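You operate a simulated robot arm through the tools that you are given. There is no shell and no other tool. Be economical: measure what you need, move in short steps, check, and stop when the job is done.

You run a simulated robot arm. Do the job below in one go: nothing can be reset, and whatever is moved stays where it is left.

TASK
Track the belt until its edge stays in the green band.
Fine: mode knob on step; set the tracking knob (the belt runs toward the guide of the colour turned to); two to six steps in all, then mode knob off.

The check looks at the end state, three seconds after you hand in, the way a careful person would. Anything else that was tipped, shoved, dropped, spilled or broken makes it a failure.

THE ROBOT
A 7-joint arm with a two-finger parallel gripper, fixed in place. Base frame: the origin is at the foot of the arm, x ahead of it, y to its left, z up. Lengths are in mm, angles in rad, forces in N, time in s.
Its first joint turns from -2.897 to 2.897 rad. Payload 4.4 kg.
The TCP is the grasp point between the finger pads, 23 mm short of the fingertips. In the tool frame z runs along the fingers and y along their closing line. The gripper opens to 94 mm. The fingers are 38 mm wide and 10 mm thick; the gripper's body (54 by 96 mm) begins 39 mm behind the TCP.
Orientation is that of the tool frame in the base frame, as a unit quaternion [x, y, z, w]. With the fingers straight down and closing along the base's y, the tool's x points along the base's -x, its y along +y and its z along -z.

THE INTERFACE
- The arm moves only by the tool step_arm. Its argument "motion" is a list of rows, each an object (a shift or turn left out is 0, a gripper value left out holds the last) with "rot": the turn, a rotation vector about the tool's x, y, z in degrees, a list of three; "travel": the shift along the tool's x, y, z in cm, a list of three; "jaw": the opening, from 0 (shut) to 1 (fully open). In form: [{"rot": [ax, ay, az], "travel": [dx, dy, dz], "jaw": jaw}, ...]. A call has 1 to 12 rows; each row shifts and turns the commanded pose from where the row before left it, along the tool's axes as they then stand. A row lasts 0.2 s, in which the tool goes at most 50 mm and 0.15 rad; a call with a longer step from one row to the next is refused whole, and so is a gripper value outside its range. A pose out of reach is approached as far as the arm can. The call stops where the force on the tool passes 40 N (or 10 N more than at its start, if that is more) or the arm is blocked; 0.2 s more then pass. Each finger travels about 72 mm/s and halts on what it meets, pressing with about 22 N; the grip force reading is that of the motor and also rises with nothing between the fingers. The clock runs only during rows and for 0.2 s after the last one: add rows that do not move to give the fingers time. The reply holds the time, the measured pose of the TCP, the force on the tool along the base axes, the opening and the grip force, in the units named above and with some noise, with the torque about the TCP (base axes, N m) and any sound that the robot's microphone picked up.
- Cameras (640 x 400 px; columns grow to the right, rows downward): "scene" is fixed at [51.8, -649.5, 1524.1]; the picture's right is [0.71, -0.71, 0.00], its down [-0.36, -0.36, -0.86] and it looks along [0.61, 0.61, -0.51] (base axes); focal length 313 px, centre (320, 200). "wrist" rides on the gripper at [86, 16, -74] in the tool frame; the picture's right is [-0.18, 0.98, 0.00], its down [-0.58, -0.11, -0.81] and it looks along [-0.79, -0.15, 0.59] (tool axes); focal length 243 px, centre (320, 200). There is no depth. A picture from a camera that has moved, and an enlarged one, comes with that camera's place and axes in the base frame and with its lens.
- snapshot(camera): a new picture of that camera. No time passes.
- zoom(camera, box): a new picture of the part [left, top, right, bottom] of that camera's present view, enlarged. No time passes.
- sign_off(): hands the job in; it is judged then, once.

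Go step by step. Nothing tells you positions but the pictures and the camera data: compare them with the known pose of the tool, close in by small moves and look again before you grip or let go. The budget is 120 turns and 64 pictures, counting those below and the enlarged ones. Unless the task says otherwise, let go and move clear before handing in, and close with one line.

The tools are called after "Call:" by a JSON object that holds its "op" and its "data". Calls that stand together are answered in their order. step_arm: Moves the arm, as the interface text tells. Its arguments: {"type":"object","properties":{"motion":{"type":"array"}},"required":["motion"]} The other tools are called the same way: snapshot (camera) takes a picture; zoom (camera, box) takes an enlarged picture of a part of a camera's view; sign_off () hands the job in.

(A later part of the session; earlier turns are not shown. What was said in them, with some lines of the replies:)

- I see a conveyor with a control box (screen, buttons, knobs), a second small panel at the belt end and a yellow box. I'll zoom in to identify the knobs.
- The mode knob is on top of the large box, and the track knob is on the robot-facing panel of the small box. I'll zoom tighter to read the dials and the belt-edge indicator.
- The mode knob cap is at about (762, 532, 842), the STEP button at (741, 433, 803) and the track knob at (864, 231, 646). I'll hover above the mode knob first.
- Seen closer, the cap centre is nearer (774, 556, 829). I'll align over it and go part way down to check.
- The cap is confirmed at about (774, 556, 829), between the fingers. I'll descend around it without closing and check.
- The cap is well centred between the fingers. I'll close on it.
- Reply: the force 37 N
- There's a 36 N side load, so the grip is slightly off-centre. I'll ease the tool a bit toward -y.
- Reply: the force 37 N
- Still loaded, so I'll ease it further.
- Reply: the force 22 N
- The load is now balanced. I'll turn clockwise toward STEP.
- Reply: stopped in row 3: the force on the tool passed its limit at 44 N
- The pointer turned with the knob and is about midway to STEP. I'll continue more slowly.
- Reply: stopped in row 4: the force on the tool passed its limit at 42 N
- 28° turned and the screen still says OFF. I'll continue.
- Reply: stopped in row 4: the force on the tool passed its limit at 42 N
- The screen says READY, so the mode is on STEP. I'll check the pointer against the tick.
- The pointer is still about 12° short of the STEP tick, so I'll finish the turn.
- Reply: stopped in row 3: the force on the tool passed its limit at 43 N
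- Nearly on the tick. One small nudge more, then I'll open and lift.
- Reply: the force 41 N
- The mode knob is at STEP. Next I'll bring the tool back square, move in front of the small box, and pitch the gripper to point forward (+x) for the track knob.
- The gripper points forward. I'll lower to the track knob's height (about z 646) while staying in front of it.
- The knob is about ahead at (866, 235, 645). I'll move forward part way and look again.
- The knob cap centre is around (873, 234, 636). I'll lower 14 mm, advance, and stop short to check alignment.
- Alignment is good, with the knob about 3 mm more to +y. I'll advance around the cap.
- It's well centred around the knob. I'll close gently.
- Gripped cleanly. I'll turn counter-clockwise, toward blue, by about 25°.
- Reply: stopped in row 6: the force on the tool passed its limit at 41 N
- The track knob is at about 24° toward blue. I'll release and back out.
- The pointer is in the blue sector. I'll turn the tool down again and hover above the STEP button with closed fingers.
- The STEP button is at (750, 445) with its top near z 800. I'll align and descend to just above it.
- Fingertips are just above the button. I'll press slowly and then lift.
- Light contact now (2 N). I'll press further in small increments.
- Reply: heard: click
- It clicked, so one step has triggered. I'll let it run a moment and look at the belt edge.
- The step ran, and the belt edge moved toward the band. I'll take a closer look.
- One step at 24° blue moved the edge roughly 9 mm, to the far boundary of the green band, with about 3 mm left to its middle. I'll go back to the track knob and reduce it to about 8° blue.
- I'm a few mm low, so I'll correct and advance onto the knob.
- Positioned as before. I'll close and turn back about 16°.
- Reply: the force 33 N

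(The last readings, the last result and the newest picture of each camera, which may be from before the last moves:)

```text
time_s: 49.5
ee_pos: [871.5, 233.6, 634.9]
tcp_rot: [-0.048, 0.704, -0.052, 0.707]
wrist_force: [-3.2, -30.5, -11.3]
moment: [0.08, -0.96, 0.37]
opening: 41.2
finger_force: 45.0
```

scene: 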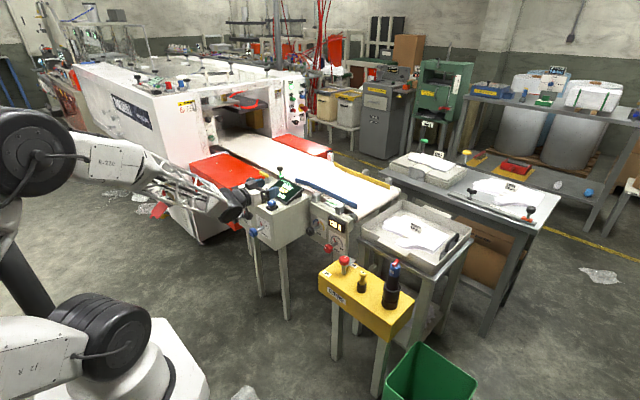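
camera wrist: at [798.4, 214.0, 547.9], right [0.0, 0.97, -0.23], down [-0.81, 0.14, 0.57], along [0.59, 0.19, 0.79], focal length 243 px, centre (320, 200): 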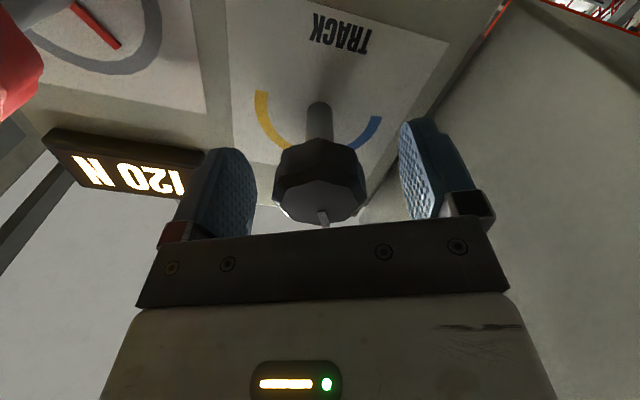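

The knob is now at about 8° blue. I'll release, back out and return to the STEP button.

Call:
{"op": "step_arm", "data": {"motion": [{"jaw": 0.85}, {}, {}, {"travel": [0, 0, -4]}, {"travel": [0, 0, -4.5]}, {"travel": [0, 0, -4.5]}, {"travel": [0, 0, -4.5]}, {"travel": [0, 0, -4.5]}, {"rot": [0, 0, 8], "jaw": 0}, {}]}}

Call:
{"op": "step_arm", "data": {"motion": [{"travel": [-4.5, 0, 0]}, {"travel": [-4.5, 0, 0]}, {"travel": [-4.5, 0, 0]}, {"travel": [-4.5, 0, 0]}, {"travel": [-4.5, 0, 0]}, {"travel": [-4.5, 0, 0]}, {"travel": [-4.5, 0, 0]}, {}]}}

Call:
{"op": "step_arm", "data": {"motion": [{"rot": [0, 8, 0]}, {"rot": [0, 8, 0]}, {"rot": [0, 8, 0]}, {"rot": [0, 8, 0]}, {"rot": [0, 8, 0]}, {"rot": [0, 8, 0]}, {"rot": [0, 8, 0]}, {"rot": [0, 8, 0]}, {"rot": [0, 8, 0]}, {"rot": [0, 8, 0]}, {"rot": [0, 8, 0]}, {"rot": [0, 2, 0]}]}}

Call:
{"op": "step_arm", "data": {"motion": [{"travel": [-1.96, 4.2, 0.7]}, {"travel": [-1.96, 4.2, 0.7]}, {"travel": [-1.96, 4.2, 0.7]}, {"travel": [-1.96, 4.2, 0.7]}, {"travel": [-1.96, 4.2, 0.7]}, {}]}}

Call:
{"op": "zoom", "data": {"camera": "scene", "box": [300, 190, 364, 230]}}

```text
time_s: 51.7
ee_pos: [651.3, 236.1, 633.6]
tcp_rot: [0.0, 0.705, -0.002, 0.709]
wrist_force: [0.3, 0.2, 0.4]
moment: [-0.01, 0.01, -0.02]
opening: 0.1
finger_force: 4.9
```

```text
time_s: 53.5
ee_pos: [649.8, 235.3, 946.8]
tcp_rot: [0.0, 0.706, -0.001, 0.708]
wrist_force: [1.2, 0.1, -0.5]
moment: [0.0, 0.0, 0.01]
opening: 0.0
finger_force: 21.7
```

```text
time_s: 56.1
ee_pos: [649.8, 236.1, 949.0]
tcp_rot: [0.0, 1.0, -0.001, 0.002]
wrist_force: [-0.5, -0.2, -0.8]
moment: [-0.03, 0.02, 0.0]
opening: 0.0
finger_force: 21.9
```

```text
time_s: 57.5
ee_pos: [748.9, 450.6, 914.9]
tcp_rot: [0.002, 1.0, -0.001, 0.003]
wrist_force: [-0.2, 0.3, -0.2]
moment: [0.02, -0.01, -0.01]
opening: 0.0
finger_force: 21.4
```

```text
10.00 times, centred on (332, 210) of scene
camera zoom: at [51.8, -649.5, 1524.1], right [0.71, -0.71, 0.0], down [-0.36, -0.36, -0.86], along [0.61, 0.61, -0.51], focal length 3129 px, centre (200, 100)
```

zoom: 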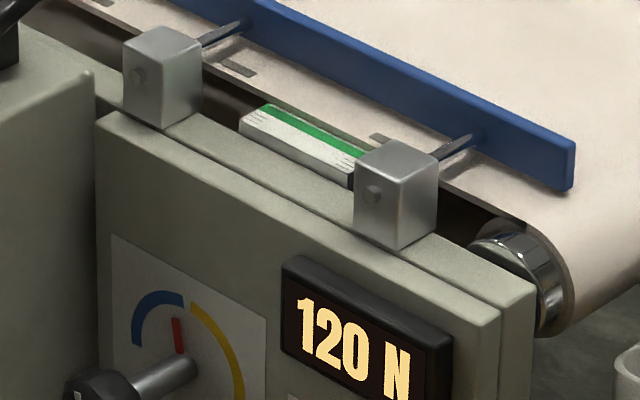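

The pointer is slightly into blue. I'll press STEP once more.

Call:
{"op": "step_arm", "data": {"motion": [{"travel": [0, -0.45, 4]}, {"travel": [0, 0, 4]}, {"travel": [0, 0, 1.0]}, {}, {"travel": [0, 0, 0.3]}, {"travel": [0, 0, 0.2]}]}}

```text
time_s: 58.9
ee_pos: [748.5, 441.8, 818.6]
tcp_rot: [0.0, 1.0, -0.001, 0.003]
wrist_force: [-0.4, -1.5, 1.4]
moment: [-0.04, 0.01, 0.02]
opening: 0.1
finger_force: 22.1
heard: click
```

Call:
{"op": "step_arm", "data": {"motion": [{"travel": [0, 0, -2.5]}, {"travel": [0, 0, -2.5]}, {}, {}, {}, {}, {}, {}, {}, {}, {}, {}]}}

Call:
{"op": "zoom", "data": {"camera": "scene", "box": [316, 196, 344, 214]}}

```text
time_s: 61.5
ee_pos: [748.9, 442.0, 869.1]
tcp_rot: [0.001, 1.0, -0.001, 0.003]
wrist_force: [0.5, -0.2, -0.5]
moment: [0.02, -0.02, -0.02]
opening: 0.1
finger_force: 22.2
```

```text
16.00 times, centred on (330, 205) of scene
camera zoom: at [51.8, -649.5, 1524.1], right [0.71, -0.71, 0.0], down [-0.36, -0.36, -0.86], along [0.61, 0.61, -0.51], focal length 5007 px, centre (160, 120)
```

zoom: 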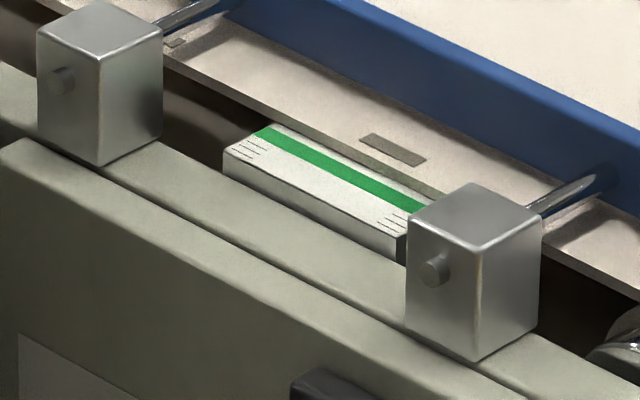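

The belt edge crept back slightly toward yellow, so there is a natural drift. My estimate is +8 mm at 24° and -1.5 mm at 8°. To see the true edge without parallax, I'll yaw the wrist 90° and look along the belt from above.

Call:
{"op": "step_arm", "data": {"motion": [{"travel": [0, 0, -4], "jaw": 0.85}, {"travel": [0, 0, -3]}, {"rot": [0, 0, 8.2]}, {"rot": [0, 0, 8.2]}, {"rot": [0, 0, 8.2]}, {"rot": [0, 0, 8.2]}, {"rot": [0, 0, 8.2]}, {"rot": [0, 0, 8.2]}, {"rot": [0, 0, 8.2]}, {"rot": [0, 0, 8.2]}, {"rot": [0, 0, 8.2]}, {"rot": [0, 0, 8.2]}]}}

Call:
{"op": "step_arm", "data": {"motion": [{"rot": [0, 0, 8]}, {"travel": [-3.5, 3.1, 0]}, {"travel": [-3.5, 3.1, 0]}, {"travel": [-3.5, 3.1, 0.5]}, {"travel": [-3.5, 3.1, 1.5]}, {"travel": [-3.5, 3.1, 2]}, {"travel": [-3.5, 3.1, 2.5]}, {}]}}

Call:
{"op": "snapshot", "data": {"camera": "wrist"}}

```text
time_s: 64.1
ee_pos: [747.8, 441.4, 938.0]
tcp_rot: [0.657, 0.754, 0.001, 0.003]
wrist_force: [0.0, 0.2, -0.3]
moment: [-0.04, 0.05, -0.01]
opening: 79.9
finger_force: 0.1
```

```text
refused: row 6 steps farther than a row can; nothing moved
```

```text
21 pictures are left
camera wrist: at [752.8, 529.4, 1013.4], right [1.0, -0.05, 0.01], down [-0.03, -0.59, 0.81], along [-0.04, -0.81, -0.59], focal length 243 px, centre (320, 200)
```

wrist: 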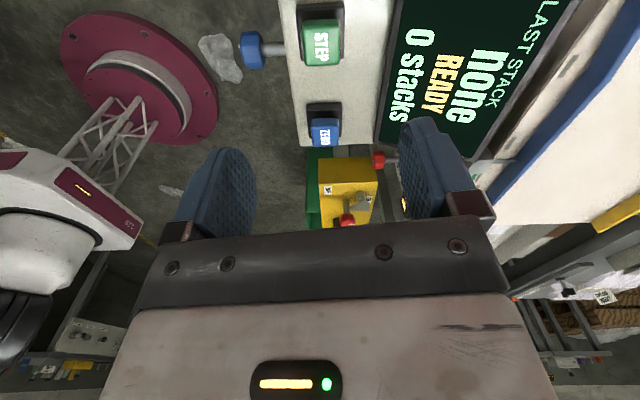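

The row was refused because its step was too long. The current yaw already looks along the belt, so I'll move over the indicator with smaller rows.

Call:
{"op": "step_arm", "data": {"motion": [{"travel": [-3.8, 2.31, 0]}, {"travel": [-3.8, 2.31, 0]}, {"travel": [-3.8, 2.31, 0]}, {"travel": [-3.8, 2.31, 0]}, {"travel": [-3.8, 2.31, 0]}, {"travel": [-3.8, 2.31, 0]}, {"travel": [-3.8, 2.31, 0]}, {"travel": [0, 0, 3]}, {"travel": [0, 0, 2]}, {}]}}

Call:
{"op": "snapshot", "data": {"camera": "wrist"}}

```text
time_s: 66.3
ee_pos: [945.3, 203.9, 890.6]
tcp_rot: [0.656, 0.754, 0.001, 0.003]
wrist_force: [-0.5, 0.4, -0.3]
moment: [-0.01, -0.02, 0.01]
opening: 80.1
finger_force: 0.1
```

```text
20 pictures are left
camera wrist: at [949.8, 291.6, 966.3], right [1.0, -0.05, 0.01], down [-0.03, -0.59, 0.81], along [-0.03, -0.81, -0.59], focal length 243 px, centre (320, 200)
```

wrist: 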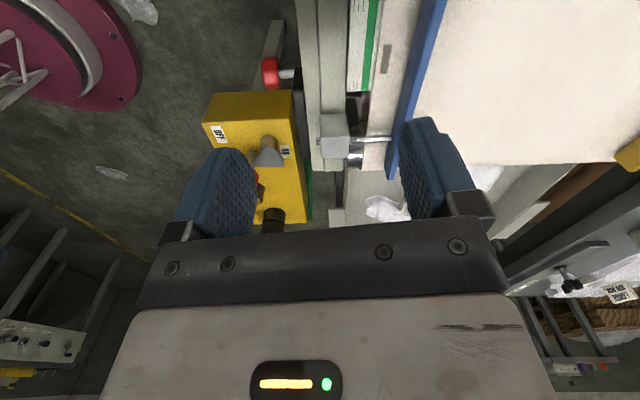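

Call:
{"op": "zoom", "data": {"camera": "wrist", "box": [315, 0, 425, 95]}}

```text
4.21 times, centred on (370, 48) of wrist
camera zoom: at [949.8, 291.6, 966.3], right [1.0, -0.05, 0.01], down [-0.03, -0.59, 0.81], along [-0.03, -0.81, -0.59], focal length 1022 px, centre (110, 842)
```

zoom: 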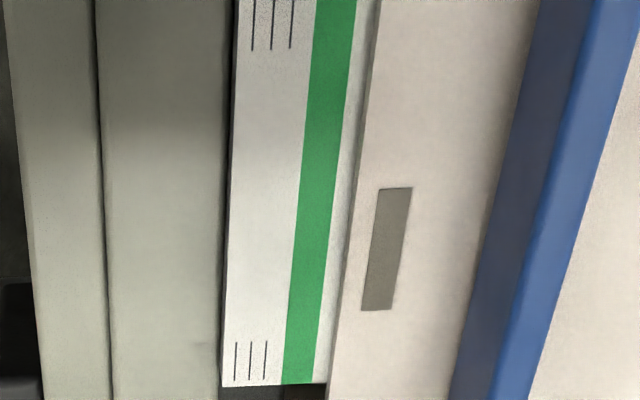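

The belt edge lies about 3 mm beyond the green band on the yellow side, about 6 mm from the band centre. From both steps, the neutral point is near 10.6° and the gain about 0.58 mm per degree. For about +5.7 mm I'll set roughly 20.5° blue.

Call:
{"op": "step_arm", "data": {"motion": [{"travel": [0, 0, -3]}, {"travel": [0, 0, -2.5]}, {"travel": [1.04, -4.11, 0]}, {"travel": [1.04, -4.11, 0]}, {"travel": [1.04, -4.11, 0]}, {"travel": [1.04, -4.11, 0]}, {"travel": [1.04, -4.11, 0]}, {"travel": [1.04, -4.11, 0]}, {"travel": [1.04, -4.11, 0]}, {}]}}

Call:
{"op": "step_arm", "data": {"motion": [{"rot": [0, 0, -8.2]}, {"rot": [0, 0, -8.2]}, {"rot": [0, 0, -8.2]}, {"rot": [0, 0, -8.2]}, {"rot": [0, 0, -8.2]}, {"rot": [0, 0, -8.2]}, {"rot": [0, 0, -8.2]}, {"rot": [0, 0, -8.2]}, {"rot": [0, 0, -8.2]}, {"rot": [0, 0, -8.2]}, {}]}}

Call:
{"op": "step_arm", "data": {"motion": [{"rot": [0, -8, 0]}, {"rot": [0, -8, 0]}, {"rot": [0, -8, 0]}, {"rot": [0, -8, 0]}, {"rot": [0, -8, 0]}, {"rot": [0, -8, 0]}, {"rot": [0, -8, 0]}, {"rot": [0, -8, 0]}, {"rot": [0, -8, 0]}, {"rot": [0, -8, 0]}, {"rot": [0, -8, 0]}, {"rot": [0, -2, 0]}]}}

```text
time_s: 68.5
ee_pos: [650.3, 234.3, 944.4]
tcp_rot: [0.657, 0.754, 0.001, 0.003]
wrist_force: [-0.4, 0.2, 0.5]
moment: [-0.02, 0.02, -0.02]
opening: 80.1
finger_force: 0.0
```

```text
time_s: 70.9
ee_pos: [649.5, 231.9, 944.1]
tcp_rot: [0.001, 1.0, -0.001, 0.003]
wrist_force: [0.1, -0.5, 0.6]
moment: [0.0, 0.04, 0.01]
opening: 80.0
finger_force: 0.0
```

```text
time_s: 73.5
ee_pos: [649.8, 233.2, 944.7]
tcp_rot: [-0.001, 0.705, -0.001, 0.71]
wrist_force: [0.0, 0.8, 1.1]
moment: [-0.01, 0.0, 0.02]
opening: 80.1
finger_force: 0.0
```

I'll lower to knob height, roll -8° to match the knob, and then advance.

Call:
{"op": "step_arm", "data": {"motion": [{"travel": [4.5, 0.15, 0]}, {"travel": [4.5, 0, 0]}, {"travel": [4.5, 0, 0]}, {"travel": [4.5, 0, 0]}, {"travel": [4.5, 0, 0]}, {"travel": [4.5, 0, 0]}, {"travel": [4.05, 0, 0]}, {"rot": [0, 0, -8]}, {}]}}

Call:
{"op": "step_arm", "data": {"motion": [{"travel": [0, 0, 4.5]}, {"travel": [0, 0, 4.5]}, {"travel": [0, 0, 4.5]}, {"travel": [0, 0, 4.5]}, {"travel": [0, 0, 2.1]}, {"travel": [0, 0, 2.0]}, {}]}}

```text
time_s: 75.5
ee_pos: [650.4, 235.8, 633.7]
tcp_rot: [-0.051, 0.703, -0.051, 0.707]
wrist_force: [0.1, 0.1, -0.1]
moment: [0.03, 0.0, 0.03]
opening: 80.1
finger_force: 0.1
```

```text
time_s: 77.1
ee_pos: [873.2, 233.3, 634.1]
tcp_rot: [-0.05, 0.703, -0.051, 0.707]
wrist_force: [-0.4, -0.4, 0.3]
moment: [-0.02, -0.01, 0.03]
opening: 80.0
finger_force: 0.2
```

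The tool is in place at the known knob position. I'll close and turn -12.4°.

Call:
{"op": "step_arm", "data": {"motion": [{"travel": [0, 0.1, 0], "jaw": 0.3}, {}, {}, {}, {"rot": [0, 0, -4]}, {"rot": [0, 0, -4]}, {"rot": [0, 0, -4.4]}, {}]}}

```text
time_s: 78.9
ee_pos: [872.8, 235.1, 633.5]
tcp_rot: [-0.126, 0.693, -0.128, 0.698]
wrist_force: [-4.8, 2.9, 3.8]
moment: [0.0, -1.1, 0.81]
opening: 41.7
finger_force: 45.1
```

The knob is at about 20.7°. I'll release, back out and go to STEP.

Call:
{"op": "step_arm", "data": {"motion": [{"jaw": 0.85}, {}, {}, {"travel": [0, 0, -4]}, {"travel": [0, 0, -4.5]}, {"travel": [0, 0, -4.5]}, {"travel": [0, 0, -4.5]}, {"travel": [0, 0, -4.5]}, {"rot": [0, 0, 8], "jaw": 0}, {"rot": [0, 0, 8]}, {"rot": [0, 0, 4.6]}, {}]}}

Call:
{"op": "step_arm", "data": {"motion": [{"travel": [-4.5, 0, 0]}, {"travel": [-4.5, 0, 0]}, {"travel": [-4.5, 0, 0]}, {"travel": [-4.5, 0, 0]}, {"travel": [-4.5, 0, 0]}, {"travel": [-4.5, 0, 0]}, {"travel": [-4.5, 0, 0]}, {}]}}

Call:
{"op": "step_arm", "data": {"motion": [{"rot": [0, 8, 0]}, {"rot": [0, 8, 0]}, {"rot": [0, 8, 0]}, {"rot": [0, 8, 0]}, {"rot": [0, 8, 0]}, {"rot": [0, 8, 0]}, {"rot": [0, 8, 0]}, {"rot": [0, 8, 0]}, {"rot": [0, 8, 0]}, {"rot": [0, 8, 0]}, {"rot": [0, 8, 0]}, {"rot": [0, 2, 0]}]}}

Call:
{"op": "step_arm", "data": {"motion": [{"travel": [-1.96, 4.2, 0.7]}, {"travel": [-1.96, 4.2, 0.7]}, {"travel": [-1.96, 4.2, 0.7]}, {"travel": [-1.96, 4.2, 0.7]}, {"travel": [-1.96, 4.2, 0.7]}, {}]}}

```text
time_s: 81.5
ee_pos: [654.1, 233.9, 634.8]
tcp_rot: [-0.001, 0.705, -0.002, 0.709]
wrist_force: [0.8, 0.6, 0.3]
moment: [0.0, 0.0, 0.01]
opening: 0.0
finger_force: 22.2
```

```text
time_s: 83.3
ee_pos: [653.3, 230.6, 949.1]
tcp_rot: [0.001, 0.705, 0.0, 0.709]
wrist_force: [1.0, 0.7, 0.8]
moment: [0.0, -0.03, -0.02]
opening: 0.0
finger_force: 21.7
```

```text
time_s: 85.9
ee_pos: [649.8, 232.8, 948.7]
tcp_rot: [0.001, 1.0, 0.001, 0.002]
wrist_force: [-0.2, -0.6, 0.1]
moment: [0.01, 0.01, 0.03]
opening: 0.0
finger_force: 22.2
```

```text
time_s: 87.3
ee_pos: [750.7, 447.5, 913.0]
tcp_rot: [0.001, 1.0, 0.002, 0.003]
wrist_force: [-0.4, 1.0, 0.3]
moment: [0.01, -0.02, -0.01]
opening: 0.2
finger_force: 22.0
```

Over the button again, at the same place as before. I'll press once.

Call:
{"op": "step_arm", "data": {"motion": [{"travel": [0, -0.3, 4]}, {"travel": [0, 0, 4]}, {"travel": [0, 0, 0.9]}, {}, {"travel": [0, 0, 0.3]}, {"travel": [0, 0, 0.2]}]}}

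```text
time_s: 88.7
ee_pos: [749.3, 442.9, 821.8]
tcp_rot: [0.0, 1.0, 0.001, 0.003]
wrist_force: [0.9, -0.7, 2.0]
moment: [-0.02, -0.03, -0.02]
opening: 0.0
finger_force: 22.1
```

No click yet, so I'll press a little more.

Call:
{"op": "step_arm", "data": {"motion": [{"travel": [0, 0, 0.15]}, {"travel": [0, 0, 0.15]}]}}

```text
time_s: 89.3
ee_pos: [749.6, 442.1, 817.5]
tcp_rot: [0.001, 1.0, 0.001, 0.003]
wrist_force: [-0.3, -1.6, 3.2]
moment: [-0.02, 0.07, 0.02]
opening: 0.0
finger_force: 22.0
heard: click
```

Call:
{"op": "step_arm", "data": {"motion": [{"travel": [0, 0, -2.5]}, {"travel": [0, 0, -2.5]}, {}, {}, {}, {}, {}, {}, {}, {}, {}, {}]}}

Call:
{"op": "zoom", "data": {"camera": "scene", "box": [316, 196, 344, 214]}}

```text
time_s: 91.9
ee_pos: [750.7, 441.6, 866.2]
tcp_rot: [0.001, 1.0, 0.001, 0.003]
wrist_force: [-0.3, 1.1, -0.1]
moment: [0.03, -0.02, 0.0]
opening: 0.0
finger_force: 22.0
```

```text
16.00 times, centred on (330, 205) of scene
camera zoom: at [51.8, -649.5, 1524.1], right [0.71, -0.71, 0.0], down [-0.36, -0.36, -0.86], along [0.61, 0.61, -0.51], focal length 5007 px, centre (160, 120)
```

zoom: 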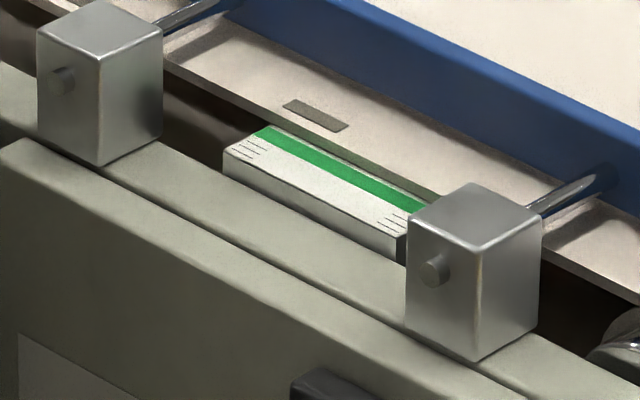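

The third step moved it only about +2 mm, which suggests the edge settles toward a position set by the knob, at about 0.185 mm per degree, rather than drifting steadily. By that estimate the band centre is near 40° blue. I'll go back and set that.

Call:
{"op": "step_arm", "data": {"motion": [{"travel": [0, 0, -2.9]}, {"travel": [1.94, -4.13, -1]}, {"travel": [1.94, -4.13, -1]}, {"travel": [1.94, -4.13, -1]}, {"travel": [1.94, -4.13, -1]}, {"travel": [1.94, -4.13, -1]}, {"jaw": 0.85}, {}]}}

Call:
{"op": "step_arm", "data": {"motion": [{"rot": [0, -8, 0]}, {"rot": [0, -8, 0]}, {"rot": [0, -8, 0]}, {"rot": [0, -8, 0]}, {"rot": [0, -8, 0]}, {"rot": [0, -8, 0]}, {"rot": [0, -8, 0]}, {"rot": [0, -8, 0]}, {"rot": [0, -8, 0]}, {"rot": [0, -8, 0]}, {"rot": [0, -8, 0]}, {"rot": [0, -2, 0]}]}}

Call:
{"op": "step_arm", "data": {"motion": [{"travel": [4.5, 0, 0]}, {"travel": [4.5, 0, 0]}, {"travel": [4.5, 0, 0]}, {"travel": [4.5, 0, 0]}, {"travel": [4.5, 0, 0]}, {"travel": [4.5, 0, 0]}, {"travel": [4.1, 0, 0]}, {"rot": [0, 0, -8]}, {"rot": [0, 0, -8]}, {"rot": [0, 0, -4.7]}, {}]}}

```text
time_s: 93.7
ee_pos: [651.4, 233.2, 944.9]
tcp_rot: [0.001, 1.0, 0.001, 0.003]
wrist_force: [0.0, -1.0, 0.1]
moment: [-0.01, -0.03, -0.01]
opening: 80.5
finger_force: 0.0
```

```text
time_s: 96.3
ee_pos: [652.6, 234.5, 945.1]
tcp_rot: [0.001, 0.704, 0.001, 0.71]
wrist_force: [1.0, -0.2, 0.5]
moment: [0.01, 0.01, -0.02]
opening: 79.8
finger_force: 0.0
```

```text
time_s: 98.7
ee_pos: [652.6, 235.7, 633.5]
tcp_rot: [-0.127, 0.694, -0.127, 0.698]
wrist_force: [-0.6, 0.5, 0.9]
moment: [0.0, 0.01, -0.01]
opening: 79.8
finger_force: 0.1
```

Aligned again. I'll advance, check briefly, then grip and turn.

Call:
{"op": "step_arm", "data": {"motion": [{"travel": [0, 0, 4.5]}, {"travel": [0, 0, 4.5]}, {"travel": [0, 0, 4.5]}, {"travel": [0, 0, 4.4]}, {"travel": [0, 0, 2.1]}, {"travel": [0, 0, 2.0]}, {}]}}

Call:
{"op": "step_arm", "data": {"motion": [{"jaw": 0.3}, {}, {}, {}, {"rot": [0, 0, -4]}, {"rot": [0, 0, -4]}, {"rot": [0, 0, -4]}, {"rot": [0, 0, -4]}, {"rot": [0, 0, -3.3]}, {}]}}

```text
time_s: 100.3
ee_pos: [873.9, 238.6, 636.9]
tcp_rot: [-0.124, 0.694, -0.128, 0.697]
wrist_force: [0.1, -0.1, -0.2]
moment: [-0.02, 0.02, -0.01]
opening: 79.7
finger_force: 0.1
```

```text
time_s: 102.5
ee_pos: [874.2, 236.8, 636.1]
tcp_rot: [-0.24, 0.662, -0.242, 0.667]
wrist_force: [-22.6, 2.3, 26.6]
moment: [-0.12, 0.21, 0.3]
opening: 41.2
finger_force: 44.7
```

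The knob is at about 40° blue. I'll release and return to STEP.

Call:
{"op": "step_arm", "data": {"motion": [{"jaw": 0.85}, {}, {}, {"travel": [0, 0, -4]}, {"travel": [0, 0, -4.5]}, {"travel": [0, 0, -4.5]}, {"travel": [0, 0, -4.5]}, {"travel": [0, 0, -4.7]}, {}]}}

Call:
{"op": "step_arm", "data": {"motion": [{"rot": [0, 0, 8], "jaw": 0}, {"rot": [0, 0, 8]}, {"rot": [0, 0, 8]}, {"rot": [0, 0, 8]}, {"rot": [0, 0, 8]}, {"travel": [-4.5, 0, 0]}, {"travel": [-4.5, 0, 0]}, {"travel": [-4.5, 0, 0]}, {"travel": [-4.5, 0, 0]}, {"travel": [-4.5, 0, 0]}, {"travel": [-4.5, 0, 0]}, {"travel": [-4.3, 0, 0]}]}}

Call:
{"op": "step_arm", "data": {"motion": [{"rot": [0, 8, 0]}, {"rot": [0, 8, 0]}, {"rot": [0, 8, 0]}, {"rot": [0, 8, 0]}, {"rot": [0, 8, 0]}, {"rot": [0, 8, 0]}, {"rot": [0, 8, 0]}, {"rot": [0, 8, 0]}, {"rot": [0, 8, 0]}, {"rot": [0, 8, 0]}, {"rot": [0, 8, 0]}, {"rot": [0, 2, 0]}]}}

Call:
{"op": "step_arm", "data": {"motion": [{"travel": [-1.96, 4.2, 0.7]}, {"travel": [-1.96, 4.2, 0.7]}, {"travel": [-1.96, 4.2, 0.7]}, {"travel": [-1.96, 4.2, 0.7]}, {"travel": [-1.96, 4.2, 0.7]}, {}]}}

Call:
{"op": "zoom", "data": {"camera": "scene", "box": [300, 190, 364, 230]}}

```text
time_s: 104.5
ee_pos: [651.8, 234.6, 634.3]
tcp_rot: [-0.24, 0.663, -0.242, 0.666]
wrist_force: [-0.7, 0.2, 0.1]
moment: [-0.03, -0.04, 0.0]
opening: 79.9
finger_force: 0.1
```

```text
time_s: 107.1
ee_pos: [648.1, 232.0, 947.8]
tcp_rot: [0.0, 0.705, 0.0, 0.709]
wrist_force: [-0.2, 0.1, -0.5]
moment: [0.0, 0.0, -0.03]
opening: 0.0
finger_force: 22.1
```

```text
time_s: 109.7
ee_pos: [649.8, 234.8, 947.8]
tcp_rot: [0.0, 1.0, 0.001, 0.002]
wrist_force: [0.0, 0.4, 0.5]
moment: [0.0, -0.03, 0.01]
opening: 0.0
finger_force: 22.4
```

```text
time_s: 111.1
ee_pos: [749.5, 448.3, 913.4]
tcp_rot: [0.001, 1.0, 0.0, 0.003]
wrist_force: [0.4, 0.3, 0.0]
moment: [-0.01, 0.02, -0.01]
opening: 0.0
finger_force: 22.1
```

```text
10.00 times, centred on (332, 210) of scene
camera zoom: at [51.8, -649.5, 1524.1], right [0.71, -0.71, 0.0], down [-0.36, -0.36, -0.86], along [0.61, 0.61, -0.51], focal length 3129 px, centre (200, 100)
```

zoom: 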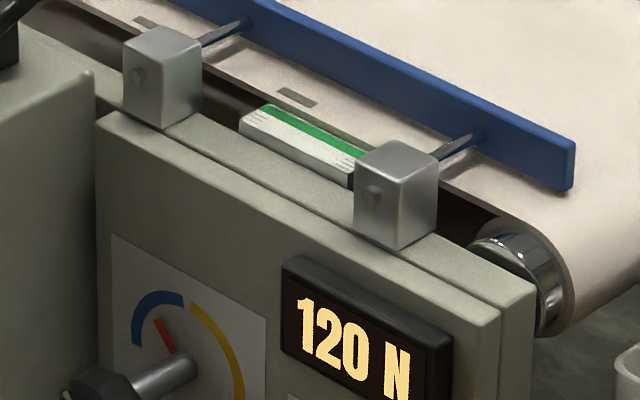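

The pointer is well into blue. Pressing STEP for the fourth time.

Call:
{"op": "step_arm", "data": {"motion": [{"travel": [0, -0.35, 4]}, {"travel": [0, 0, 4]}, {"travel": [0, 0, 0.9]}, {}, {"travel": [0, 0, 0.3]}, {"travel": [0, 0, 0.25]}, {}]}}

```text
time_s: 112.7
ee_pos: [747.6, 440.7, 818.6]
tcp_rot: [0.001, 1.0, 0.001, 0.003]
wrist_force: [-1.6, 0.1, 2.2]
moment: [-0.02, 0.07, -0.03]
opening: 0.0
finger_force: 22.0
heard: click
```

Call:
{"op": "step_arm", "data": {"motion": [{"travel": [0, 0, -2.5]}, {"travel": [0, 0, -2.5]}, {}, {}, {}, {}, {}, {}, {}, {}, {}, {}]}}

Call:
{"op": "zoom", "data": {"camera": "scene", "box": [316, 196, 344, 214]}}

```text
time_s: 115.3
ee_pos: [749.4, 439.7, 870.5]
tcp_rot: [0.001, 1.0, 0.001, 0.002]
wrist_force: [0.1, 0.1, 0.2]
moment: [0.01, 0.0, 0.01]
opening: 0.2
finger_force: 22.5
```

```text
16.00 times, centred on (330, 205) of scene
camera zoom: at [51.8, -649.5, 1524.1], right [0.71, -0.71, 0.0], down [-0.36, -0.36, -0.86], along [0.61, 0.61, -0.51], focal length 5007 px, centre (160, 120)
```

zoom: 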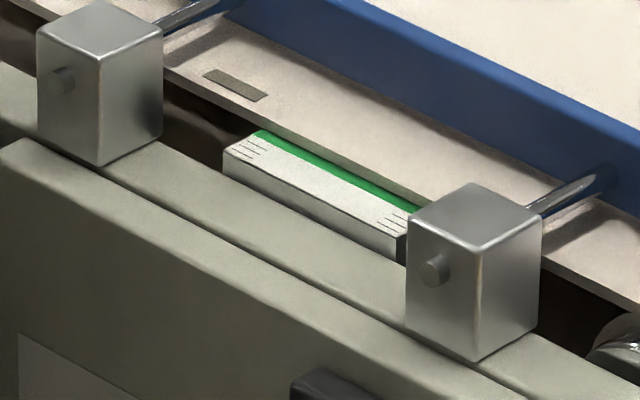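

The edge moved +3.7 mm, as predicted, and now sits about mid-band. I'll press one more step (the fifth) with the knob unchanged to confirm it stays.

Call:
{"op": "step_arm", "data": {"motion": [{"travel": [0, 0.2, 4]}, {"travel": [0, 0, 0.6]}, {}, {"travel": [0, 0, 0.3]}, {"travel": [0, 0, 0.3]}, {}]}}

```text
time_s: 116.7
ee_pos: [749.3, 442.5, 818.9]
tcp_rot: [0.001, 1.0, 0.001, 0.004]
wrist_force: [-4.1, -5.1, 17.0]
moment: [-0.16, 0.19, 0.04]
opening: 0.1
finger_force: 22.6
heard: click
```

It clicked. I'll lift, let it run, then yaw and inspect from above.

Call:
{"op": "step_arm", "data": {"motion": [{"travel": [0, 0, -4]}, {"travel": [0, 0, -4], "jaw": 0.85}, {"travel": [0, 0, -4]}, {"rot": [0, 0, 8.2]}, {"rot": [0, 0, 8.2]}, {"rot": [0, 0, 8.2]}, {"rot": [0, 0, 8.2]}, {"rot": [0, 0, 8.2]}, {"rot": [0, 0, 8.2]}, {"rot": [0, 0, 8.2]}, {"rot": [0, 0, 8.2]}, {"rot": [0, 0, 8.2]}]}}

Call:
{"op": "step_arm", "data": {"motion": [{"rot": [0, 0, 8.2]}, {"travel": [-3.8, 2.31, 0]}, {"travel": [-3.8, 2.31, 0]}, {"travel": [-3.8, 2.31, 0]}, {"travel": [-3.8, 2.31, 0]}, {"travel": [-3.8, 2.31, 0]}, {"travel": [-3.8, 2.31, 0]}, {"travel": [-3.8, 2.31, 0]}, {"travel": [0, 0, 3]}, {"travel": [0, 0, 2]}, {}]}}

Call:
{"op": "zoom", "data": {"camera": "wrist", "box": [315, 0, 425, 95]}}

Call:
{"op": "zoom", "data": {"camera": "scene", "box": [260, 180, 356, 230]}}

```text
time_s: 119.3
ee_pos: [748.3, 443.8, 936.9]
tcp_rot: [0.602, 0.798, 0.001, 0.002]
wrist_force: [0.0, -0.2, 0.2]
moment: [-0.02, 0.04, 0.01]
opening: 79.9
finger_force: 0.1
```

```text
time_s: 121.7
ee_pos: [947.6, 203.3, 888.5]
tcp_rot: [0.657, 0.754, 0.002, 0.002]
wrist_force: [-0.1, -0.1, -0.2]
moment: [0.02, -0.01, 0.01]
opening: 79.9
finger_force: 0.0
```

```text
4.21 times, centred on (370, 48) of wrist
camera zoom: at [951.7, 289.8, 963.4], right [1.0, -0.05, 0.01], down [-0.03, -0.59, 0.81], along [-0.03, -0.8, -0.59], focal length 1022 px, centre (110, 842)
```

zoom: 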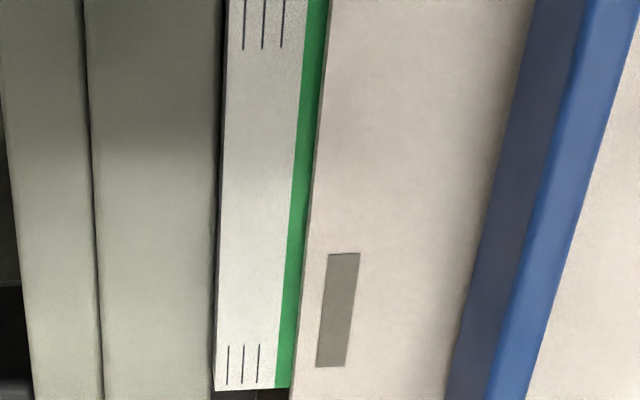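

```text
6.67 times, centred on (308, 205) of scene
camera zoom: at [51.8, -649.5, 1524.1], right [0.71, -0.71, 0.0], down [-0.36, -0.36, -0.86], along [0.61, 0.61, -0.51], focal length 2086 px, centre (400, 167)
```

zoom: 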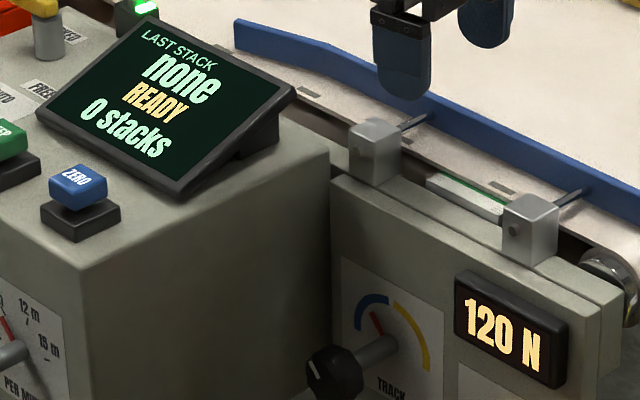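

The belt edge is mid-band and barely moved on the last step, so it has settled after 5 steps. Now I'll return to the mode knob to turn it off.

Call:
{"op": "step_arm", "data": {"motion": [{"travel": [0, 0, -4]}, {"travel": [0, 0, -1]}, {"travel": [4.14, -1.34, 0]}, {"travel": [4.14, -1.34, 0]}, {"travel": [4.14, -1.34, 0]}, {"travel": [4.14, -1.34, 0]}, {"travel": [4.14, -1.34, 0]}, {"travel": [4.14, -1.34, 0]}, {"travel": [4.14, -1.34, 0]}, {"travel": [4.14, -1.34, 0]}, {"travel": [4.14, -1.34, 0]}, {}]}}

Call:
{"op": "step_arm", "data": {"motion": [{"rot": [0, 0, -7]}, {"rot": [0, 0, -7]}, {"rot": [0, 0, -7]}, {"rot": [0, 0, -7]}, {}, {}]}}

Call:
{"op": "snapshot", "data": {"camera": "wrist"}}

```text
time_s: 124.3
ee_pos: [775.0, 554.7, 936.0]
tcp_rot: [0.657, 0.754, 0.001, 0.002]
wrist_force: [0.6, -0.1, 0.9]
moment: [0.02, 0.0, 0.01]
opening: 79.9
finger_force: 0.1
```

```text
time_s: 125.7
ee_pos: [775.0, 554.2, 937.9]
tcp_rot: [0.454, 0.891, 0.002, 0.001]
wrist_force: [-0.2, -0.3, 0.3]
moment: [-0.01, -0.01, 0.0]
opening: 80.0
finger_force: 0.0
```

```text
13 pictures are left
camera wrist: at [737.8, 633.2, 1011.5], right [0.9, 0.43, 0.01], down [0.25, -0.54, 0.81], along [0.35, -0.73, -0.59], focal length 243 px, centre (320, 200)
```

wrist: 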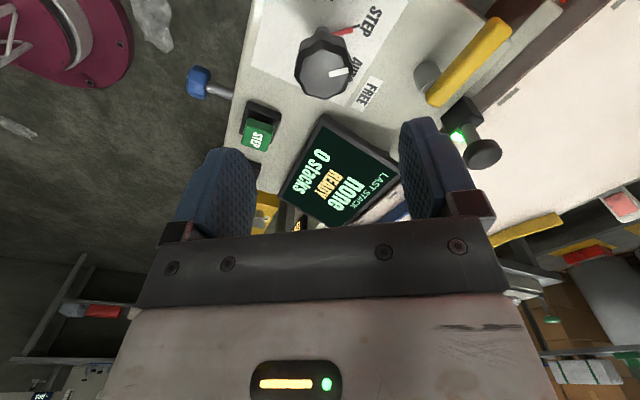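

The knob is between the fingers, with about 2 mm offset. I'll correct and descend around it.

Call:
{"op": "step_arm", "data": {"motion": [{"travel": [0.1, 0.2, 4]}, {"travel": [0, 0, 4]}, {"travel": [0, 0, 1.5]}, {"travel": [0, 0, 1.2]}, {}]}}

Call:
{"op": "snapshot", "data": {"camera": "wrist"}}

```text
time_s: 126.9
ee_pos: [775.3, 555.9, 831.1]
tcp_rot: [0.455, 0.89, 0.003, 0.002]
wrist_force: [-0.2, 0.2, 0.4]
moment: [0.02, 0.0, -0.01]
opening: 79.9
finger_force: 0.0
```

```text
12 pictures are left
camera wrist: at [737.9, 635.3, 905.2], right [0.9, 0.43, 0.01], down [0.25, -0.54, 0.81], along [0.35, -0.73, -0.59], focal length 243 px, centre (320, 200)
```

wrist: 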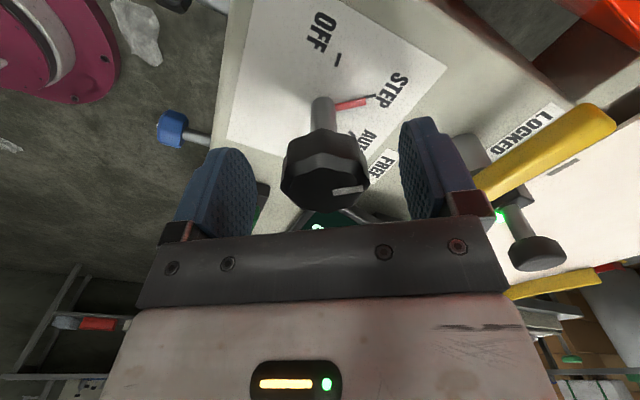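

I'll shift 2 mm and close.

Call:
{"op": "step_arm", "data": {"motion": [{"travel": [0, 0.2, 0]}, {"jaw": 0.3}, {}, {}, {}]}}

```text
time_s: 128.1
ee_pos: [776.5, 556.8, 830.4]
tcp_rot: [0.455, 0.89, 0.001, 0.002]
wrist_force: [-27.3, -18.4, 11.7]
moment: [-0.51, 0.75, -0.1]
opening: 41.5
finger_force: 45.4
```

There's a side load, so I'll ease back 1 mm and then turn counter-clockwise toward OFF.

Call:
{"op": "step_arm", "data": {"motion": [{"travel": [0, -0.12, 0]}, {}, {"rot": [0, 0, -4]}, {"rot": [0, 0, -4]}, {"rot": [0, 0, -4]}, {"rot": [0, 0, -4]}, {"rot": [0, 0, -4]}, {"rot": [0, 0, -4]}, {}]}}

```text
time_s: 129.5
ee_pos: [775.7, 556.9, 830.6]
tcp_rot: [0.342, 0.94, 0.0, 0.002]
wrist_force: [-9.5, -7.9, 5.8]
moment: [-0.7, 0.15, -0.03]
opening: 41.7
finger_force: 44.8
stopped in row 6: the force on the tool passed its limit at 47 N (the readings are from after the stop); the commanded pose is now the measured one
```

At 40°, continuing.

Call:
{"op": "step_arm", "data": {"motion": [{"rot": [0, 0, -4]}, {"rot": [0, 0, -4]}, {"rot": [0, 0, -4]}, {"rot": [0, 0, -4]}, {}]}}

Call:
{"op": "step_arm", "data": {"motion": [{"rot": [0, 0, -4]}, {"rot": [0, 0, -4]}, {"rot": [0, 0, -4]}, {"rot": [0, 0, -4]}, {}]}}

```text
time_s: 130.2
ee_pos: [775.3, 556.1, 830.3]
tcp_rot: [0.266, 0.964, -0.001, 0.002]
wrist_force: [-9.2, -6.8, 4.3]
moment: [-0.61, -0.01, -0.03]
opening: 41.8
finger_force: 44.9
stopped in row 3: the force on the tool passed its limit at 42 N (the readings are from after the stop); the commanded pose is now the measured one
```

```text
time_s: 131.0
ee_pos: [775.8, 556.3, 830.1]
tcp_rot: [0.173, 0.985, -0.001, 0.001]
wrist_force: [-7.8, -8.4, 5.4]
moment: [-0.43, 0.01, 0.0]
opening: 41.8
finger_force: 45.2
stopped in row 3: the force on the tool passed its limit at 44 N (the readings are from after the stop); the commanded pose is now the measured one
```

Call:
{"op": "step_arm", "data": {"motion": [{"rot": [0, 0, -4]}, {"rot": [0, 0, -4]}, {"rot": [0, 0, -4]}, {}]}}

Call:
{"op": "step_arm", "data": {"motion": [{"rot": [0, 0, -4]}, {"rot": [0, 0, -4]}, {}]}}

Call:
{"op": "zoom", "data": {"camera": "wrist", "box": [240, 40, 440, 165]}}

Call:
{"op": "zoom", "data": {"camera": "scene", "box": [225, 145, 305, 225]}}

```text
time_s: 131.9
ee_pos: [774.8, 554.5, 830.4]
tcp_rot: [0.068, 0.998, -0.001, 0.001]
wrist_force: [-7.3, -7.0, 4.4]
moment: [-0.35, 0.02, 0.01]
opening: 41.7
finger_force: 44.5
stopped in row 4: the force on the tool passed its limit at 41 N (the readings are from after the stop); the commanded pose is now the measured one
```

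```text
time_s: 132.7
ee_pos: [775.9, 554.0, 830.8]
tcp_rot: [-0.001, 1.0, -0.001, -0.001]
wrist_force: [-25.1, -22.0, 17.1]
moment: [0.08, 0.15, -0.03]
opening: 41.4
finger_force: 45.1
```

```text
3.20 times, centred on (340, 102) of wrist
camera zoom: at [689.7, 570.7, 904.9], right [0.18, 0.98, 0.0], down [0.58, -0.11, 0.81], along [0.79, -0.15, -0.59], focal length 776 px, centre (256, 512)
```

zoom: 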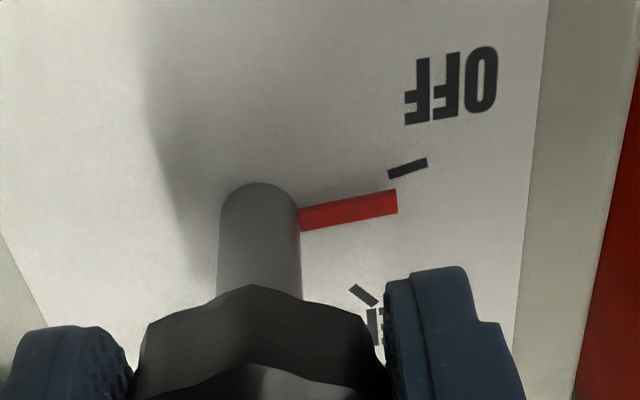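

```text
5.00 times, centred on (265, 185) of scene
camera zoom: at [51.8, -649.5, 1524.1], right [0.71, -0.71, 0.0], down [-0.36, -0.36, -0.86], along [0.61, 0.61, -0.51], focal length 1564 px, centre (595, 275)
```

zoom: 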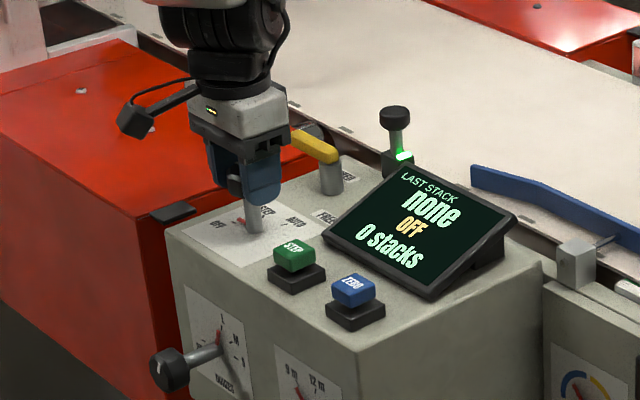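

The screen says OFF, but the pointer is about 8° short of the tick. I'll turn a bit more.

Call:
{"op": "step_arm", "data": {"motion": [{"rot": [0, 0, -3]}, {"rot": [0, 0, -3]}, {"rot": [0, 0, -3]}, {}]}}

Call:
{"op": "zoom", "data": {"camera": "wrist", "box": [240, 40, 440, 165]}}

```text
time_s: 133.7
ee_pos: [774.9, 554.6, 830.5]
tcp_rot: [-0.08, 0.997, -0.001, 0.0]
wrist_force: [-5.6, -33.3, 10.6]
moment: [0.04, -0.16, -0.54]
opening: 41.5
finger_force: 45.3
```

```text
3.20 times, centred on (340, 102) of wrist
camera zoom: at [688.8, 556.6, 904.6], right [0.03, 1.0, 0.0], down [0.59, -0.01, 0.81], along [0.81, -0.02, -0.59], focal length 776 px, centre (256, 512)
```

zoom: 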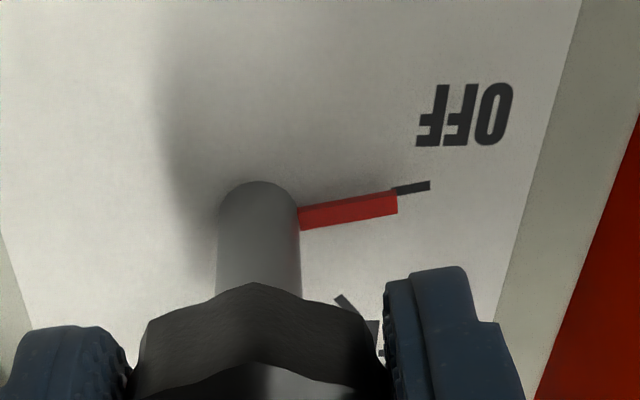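

The pointer is on the OFF tick. I'll release, lift well clear, and check everything.

Call:
{"op": "step_arm", "data": {"motion": [{"jaw": 0.85}, {}, {}, {"travel": [0, 0, -3]}, {"travel": [0, 0, -4]}, {"travel": [0, 0, -4.5]}, {"travel": [0, 0, -4.5]}, {"travel": [3, 0, -3]}, {"travel": [4, 0, -2]}, {}]}}

Call:
{"op": "snapshot", "data": {"camera": "scene"}}

Call:
{"op": "zoom", "data": {"camera": "scene", "box": [220, 150, 364, 240]}}

Call:
{"op": "zoom", "data": {"camera": "scene", "box": [316, 196, 344, 214]}}

```text
time_s: 135.9
ee_pos: [705.3, 546.1, 1038.7]
tcp_rot: [-0.08, 0.997, -0.002, 0.0]
wrist_force: [0.6, 0.5, 0.2]
moment: [-0.01, -0.01, 0.03]
opening: 79.9
finger_force: 0.1
```

```text
8 pictures are left
```

scene: 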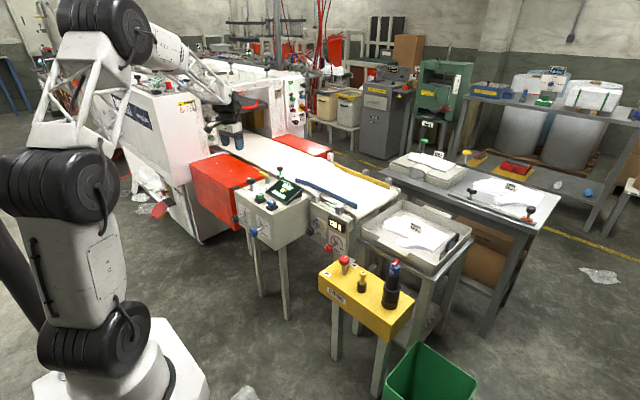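

```text
4.44 times, centred on (292, 195) of scene
camera zoom: at [51.8, -649.5, 1524.1], right [0.71, -0.71, 0.0], down [-0.36, -0.36, -0.86], along [0.61, 0.61, -0.51], focal length 1391 px, centre (444, 222)
```

zoom: 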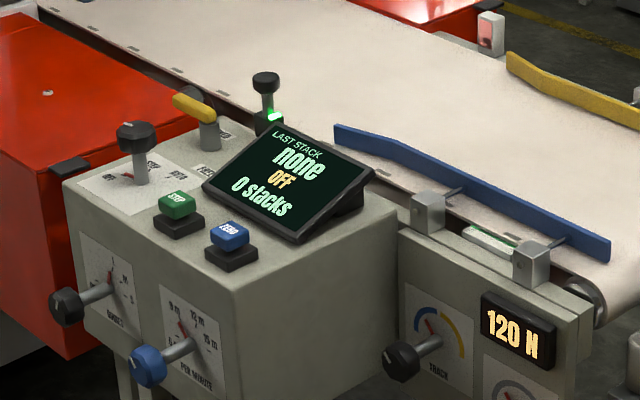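

```text
16.00 times, centred on (330, 205) of scene
camera zoom: at [51.8, -649.5, 1524.1], right [0.71, -0.71, 0.0], down [-0.36, -0.36, -0.86], along [0.61, 0.61, -0.51], focal length 5007 px, centre (160, 120)
```

zoom: 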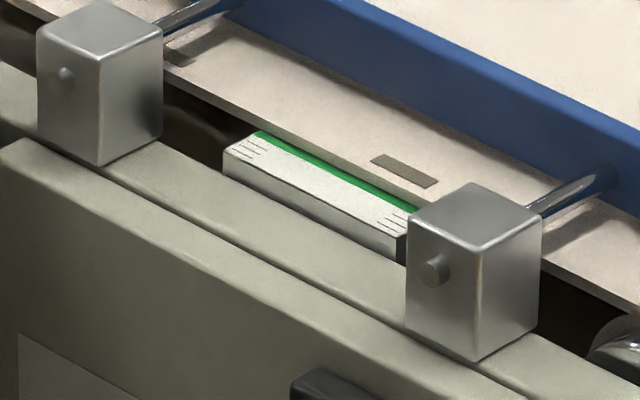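

The belt edge sits mid-band and moved only about 0.6 mm on the last step. The mode is OFF, the gripper is clear, and nothing else looks disturbed, so I'm handing in.

Call:
{"op": "sign_off", "data": {}}

```text
The job is handed in.
```

The belt edge has settled in the middle of the green band after five steps, with the tracking knob about 40° toward blue and the mode knob back on OFF.
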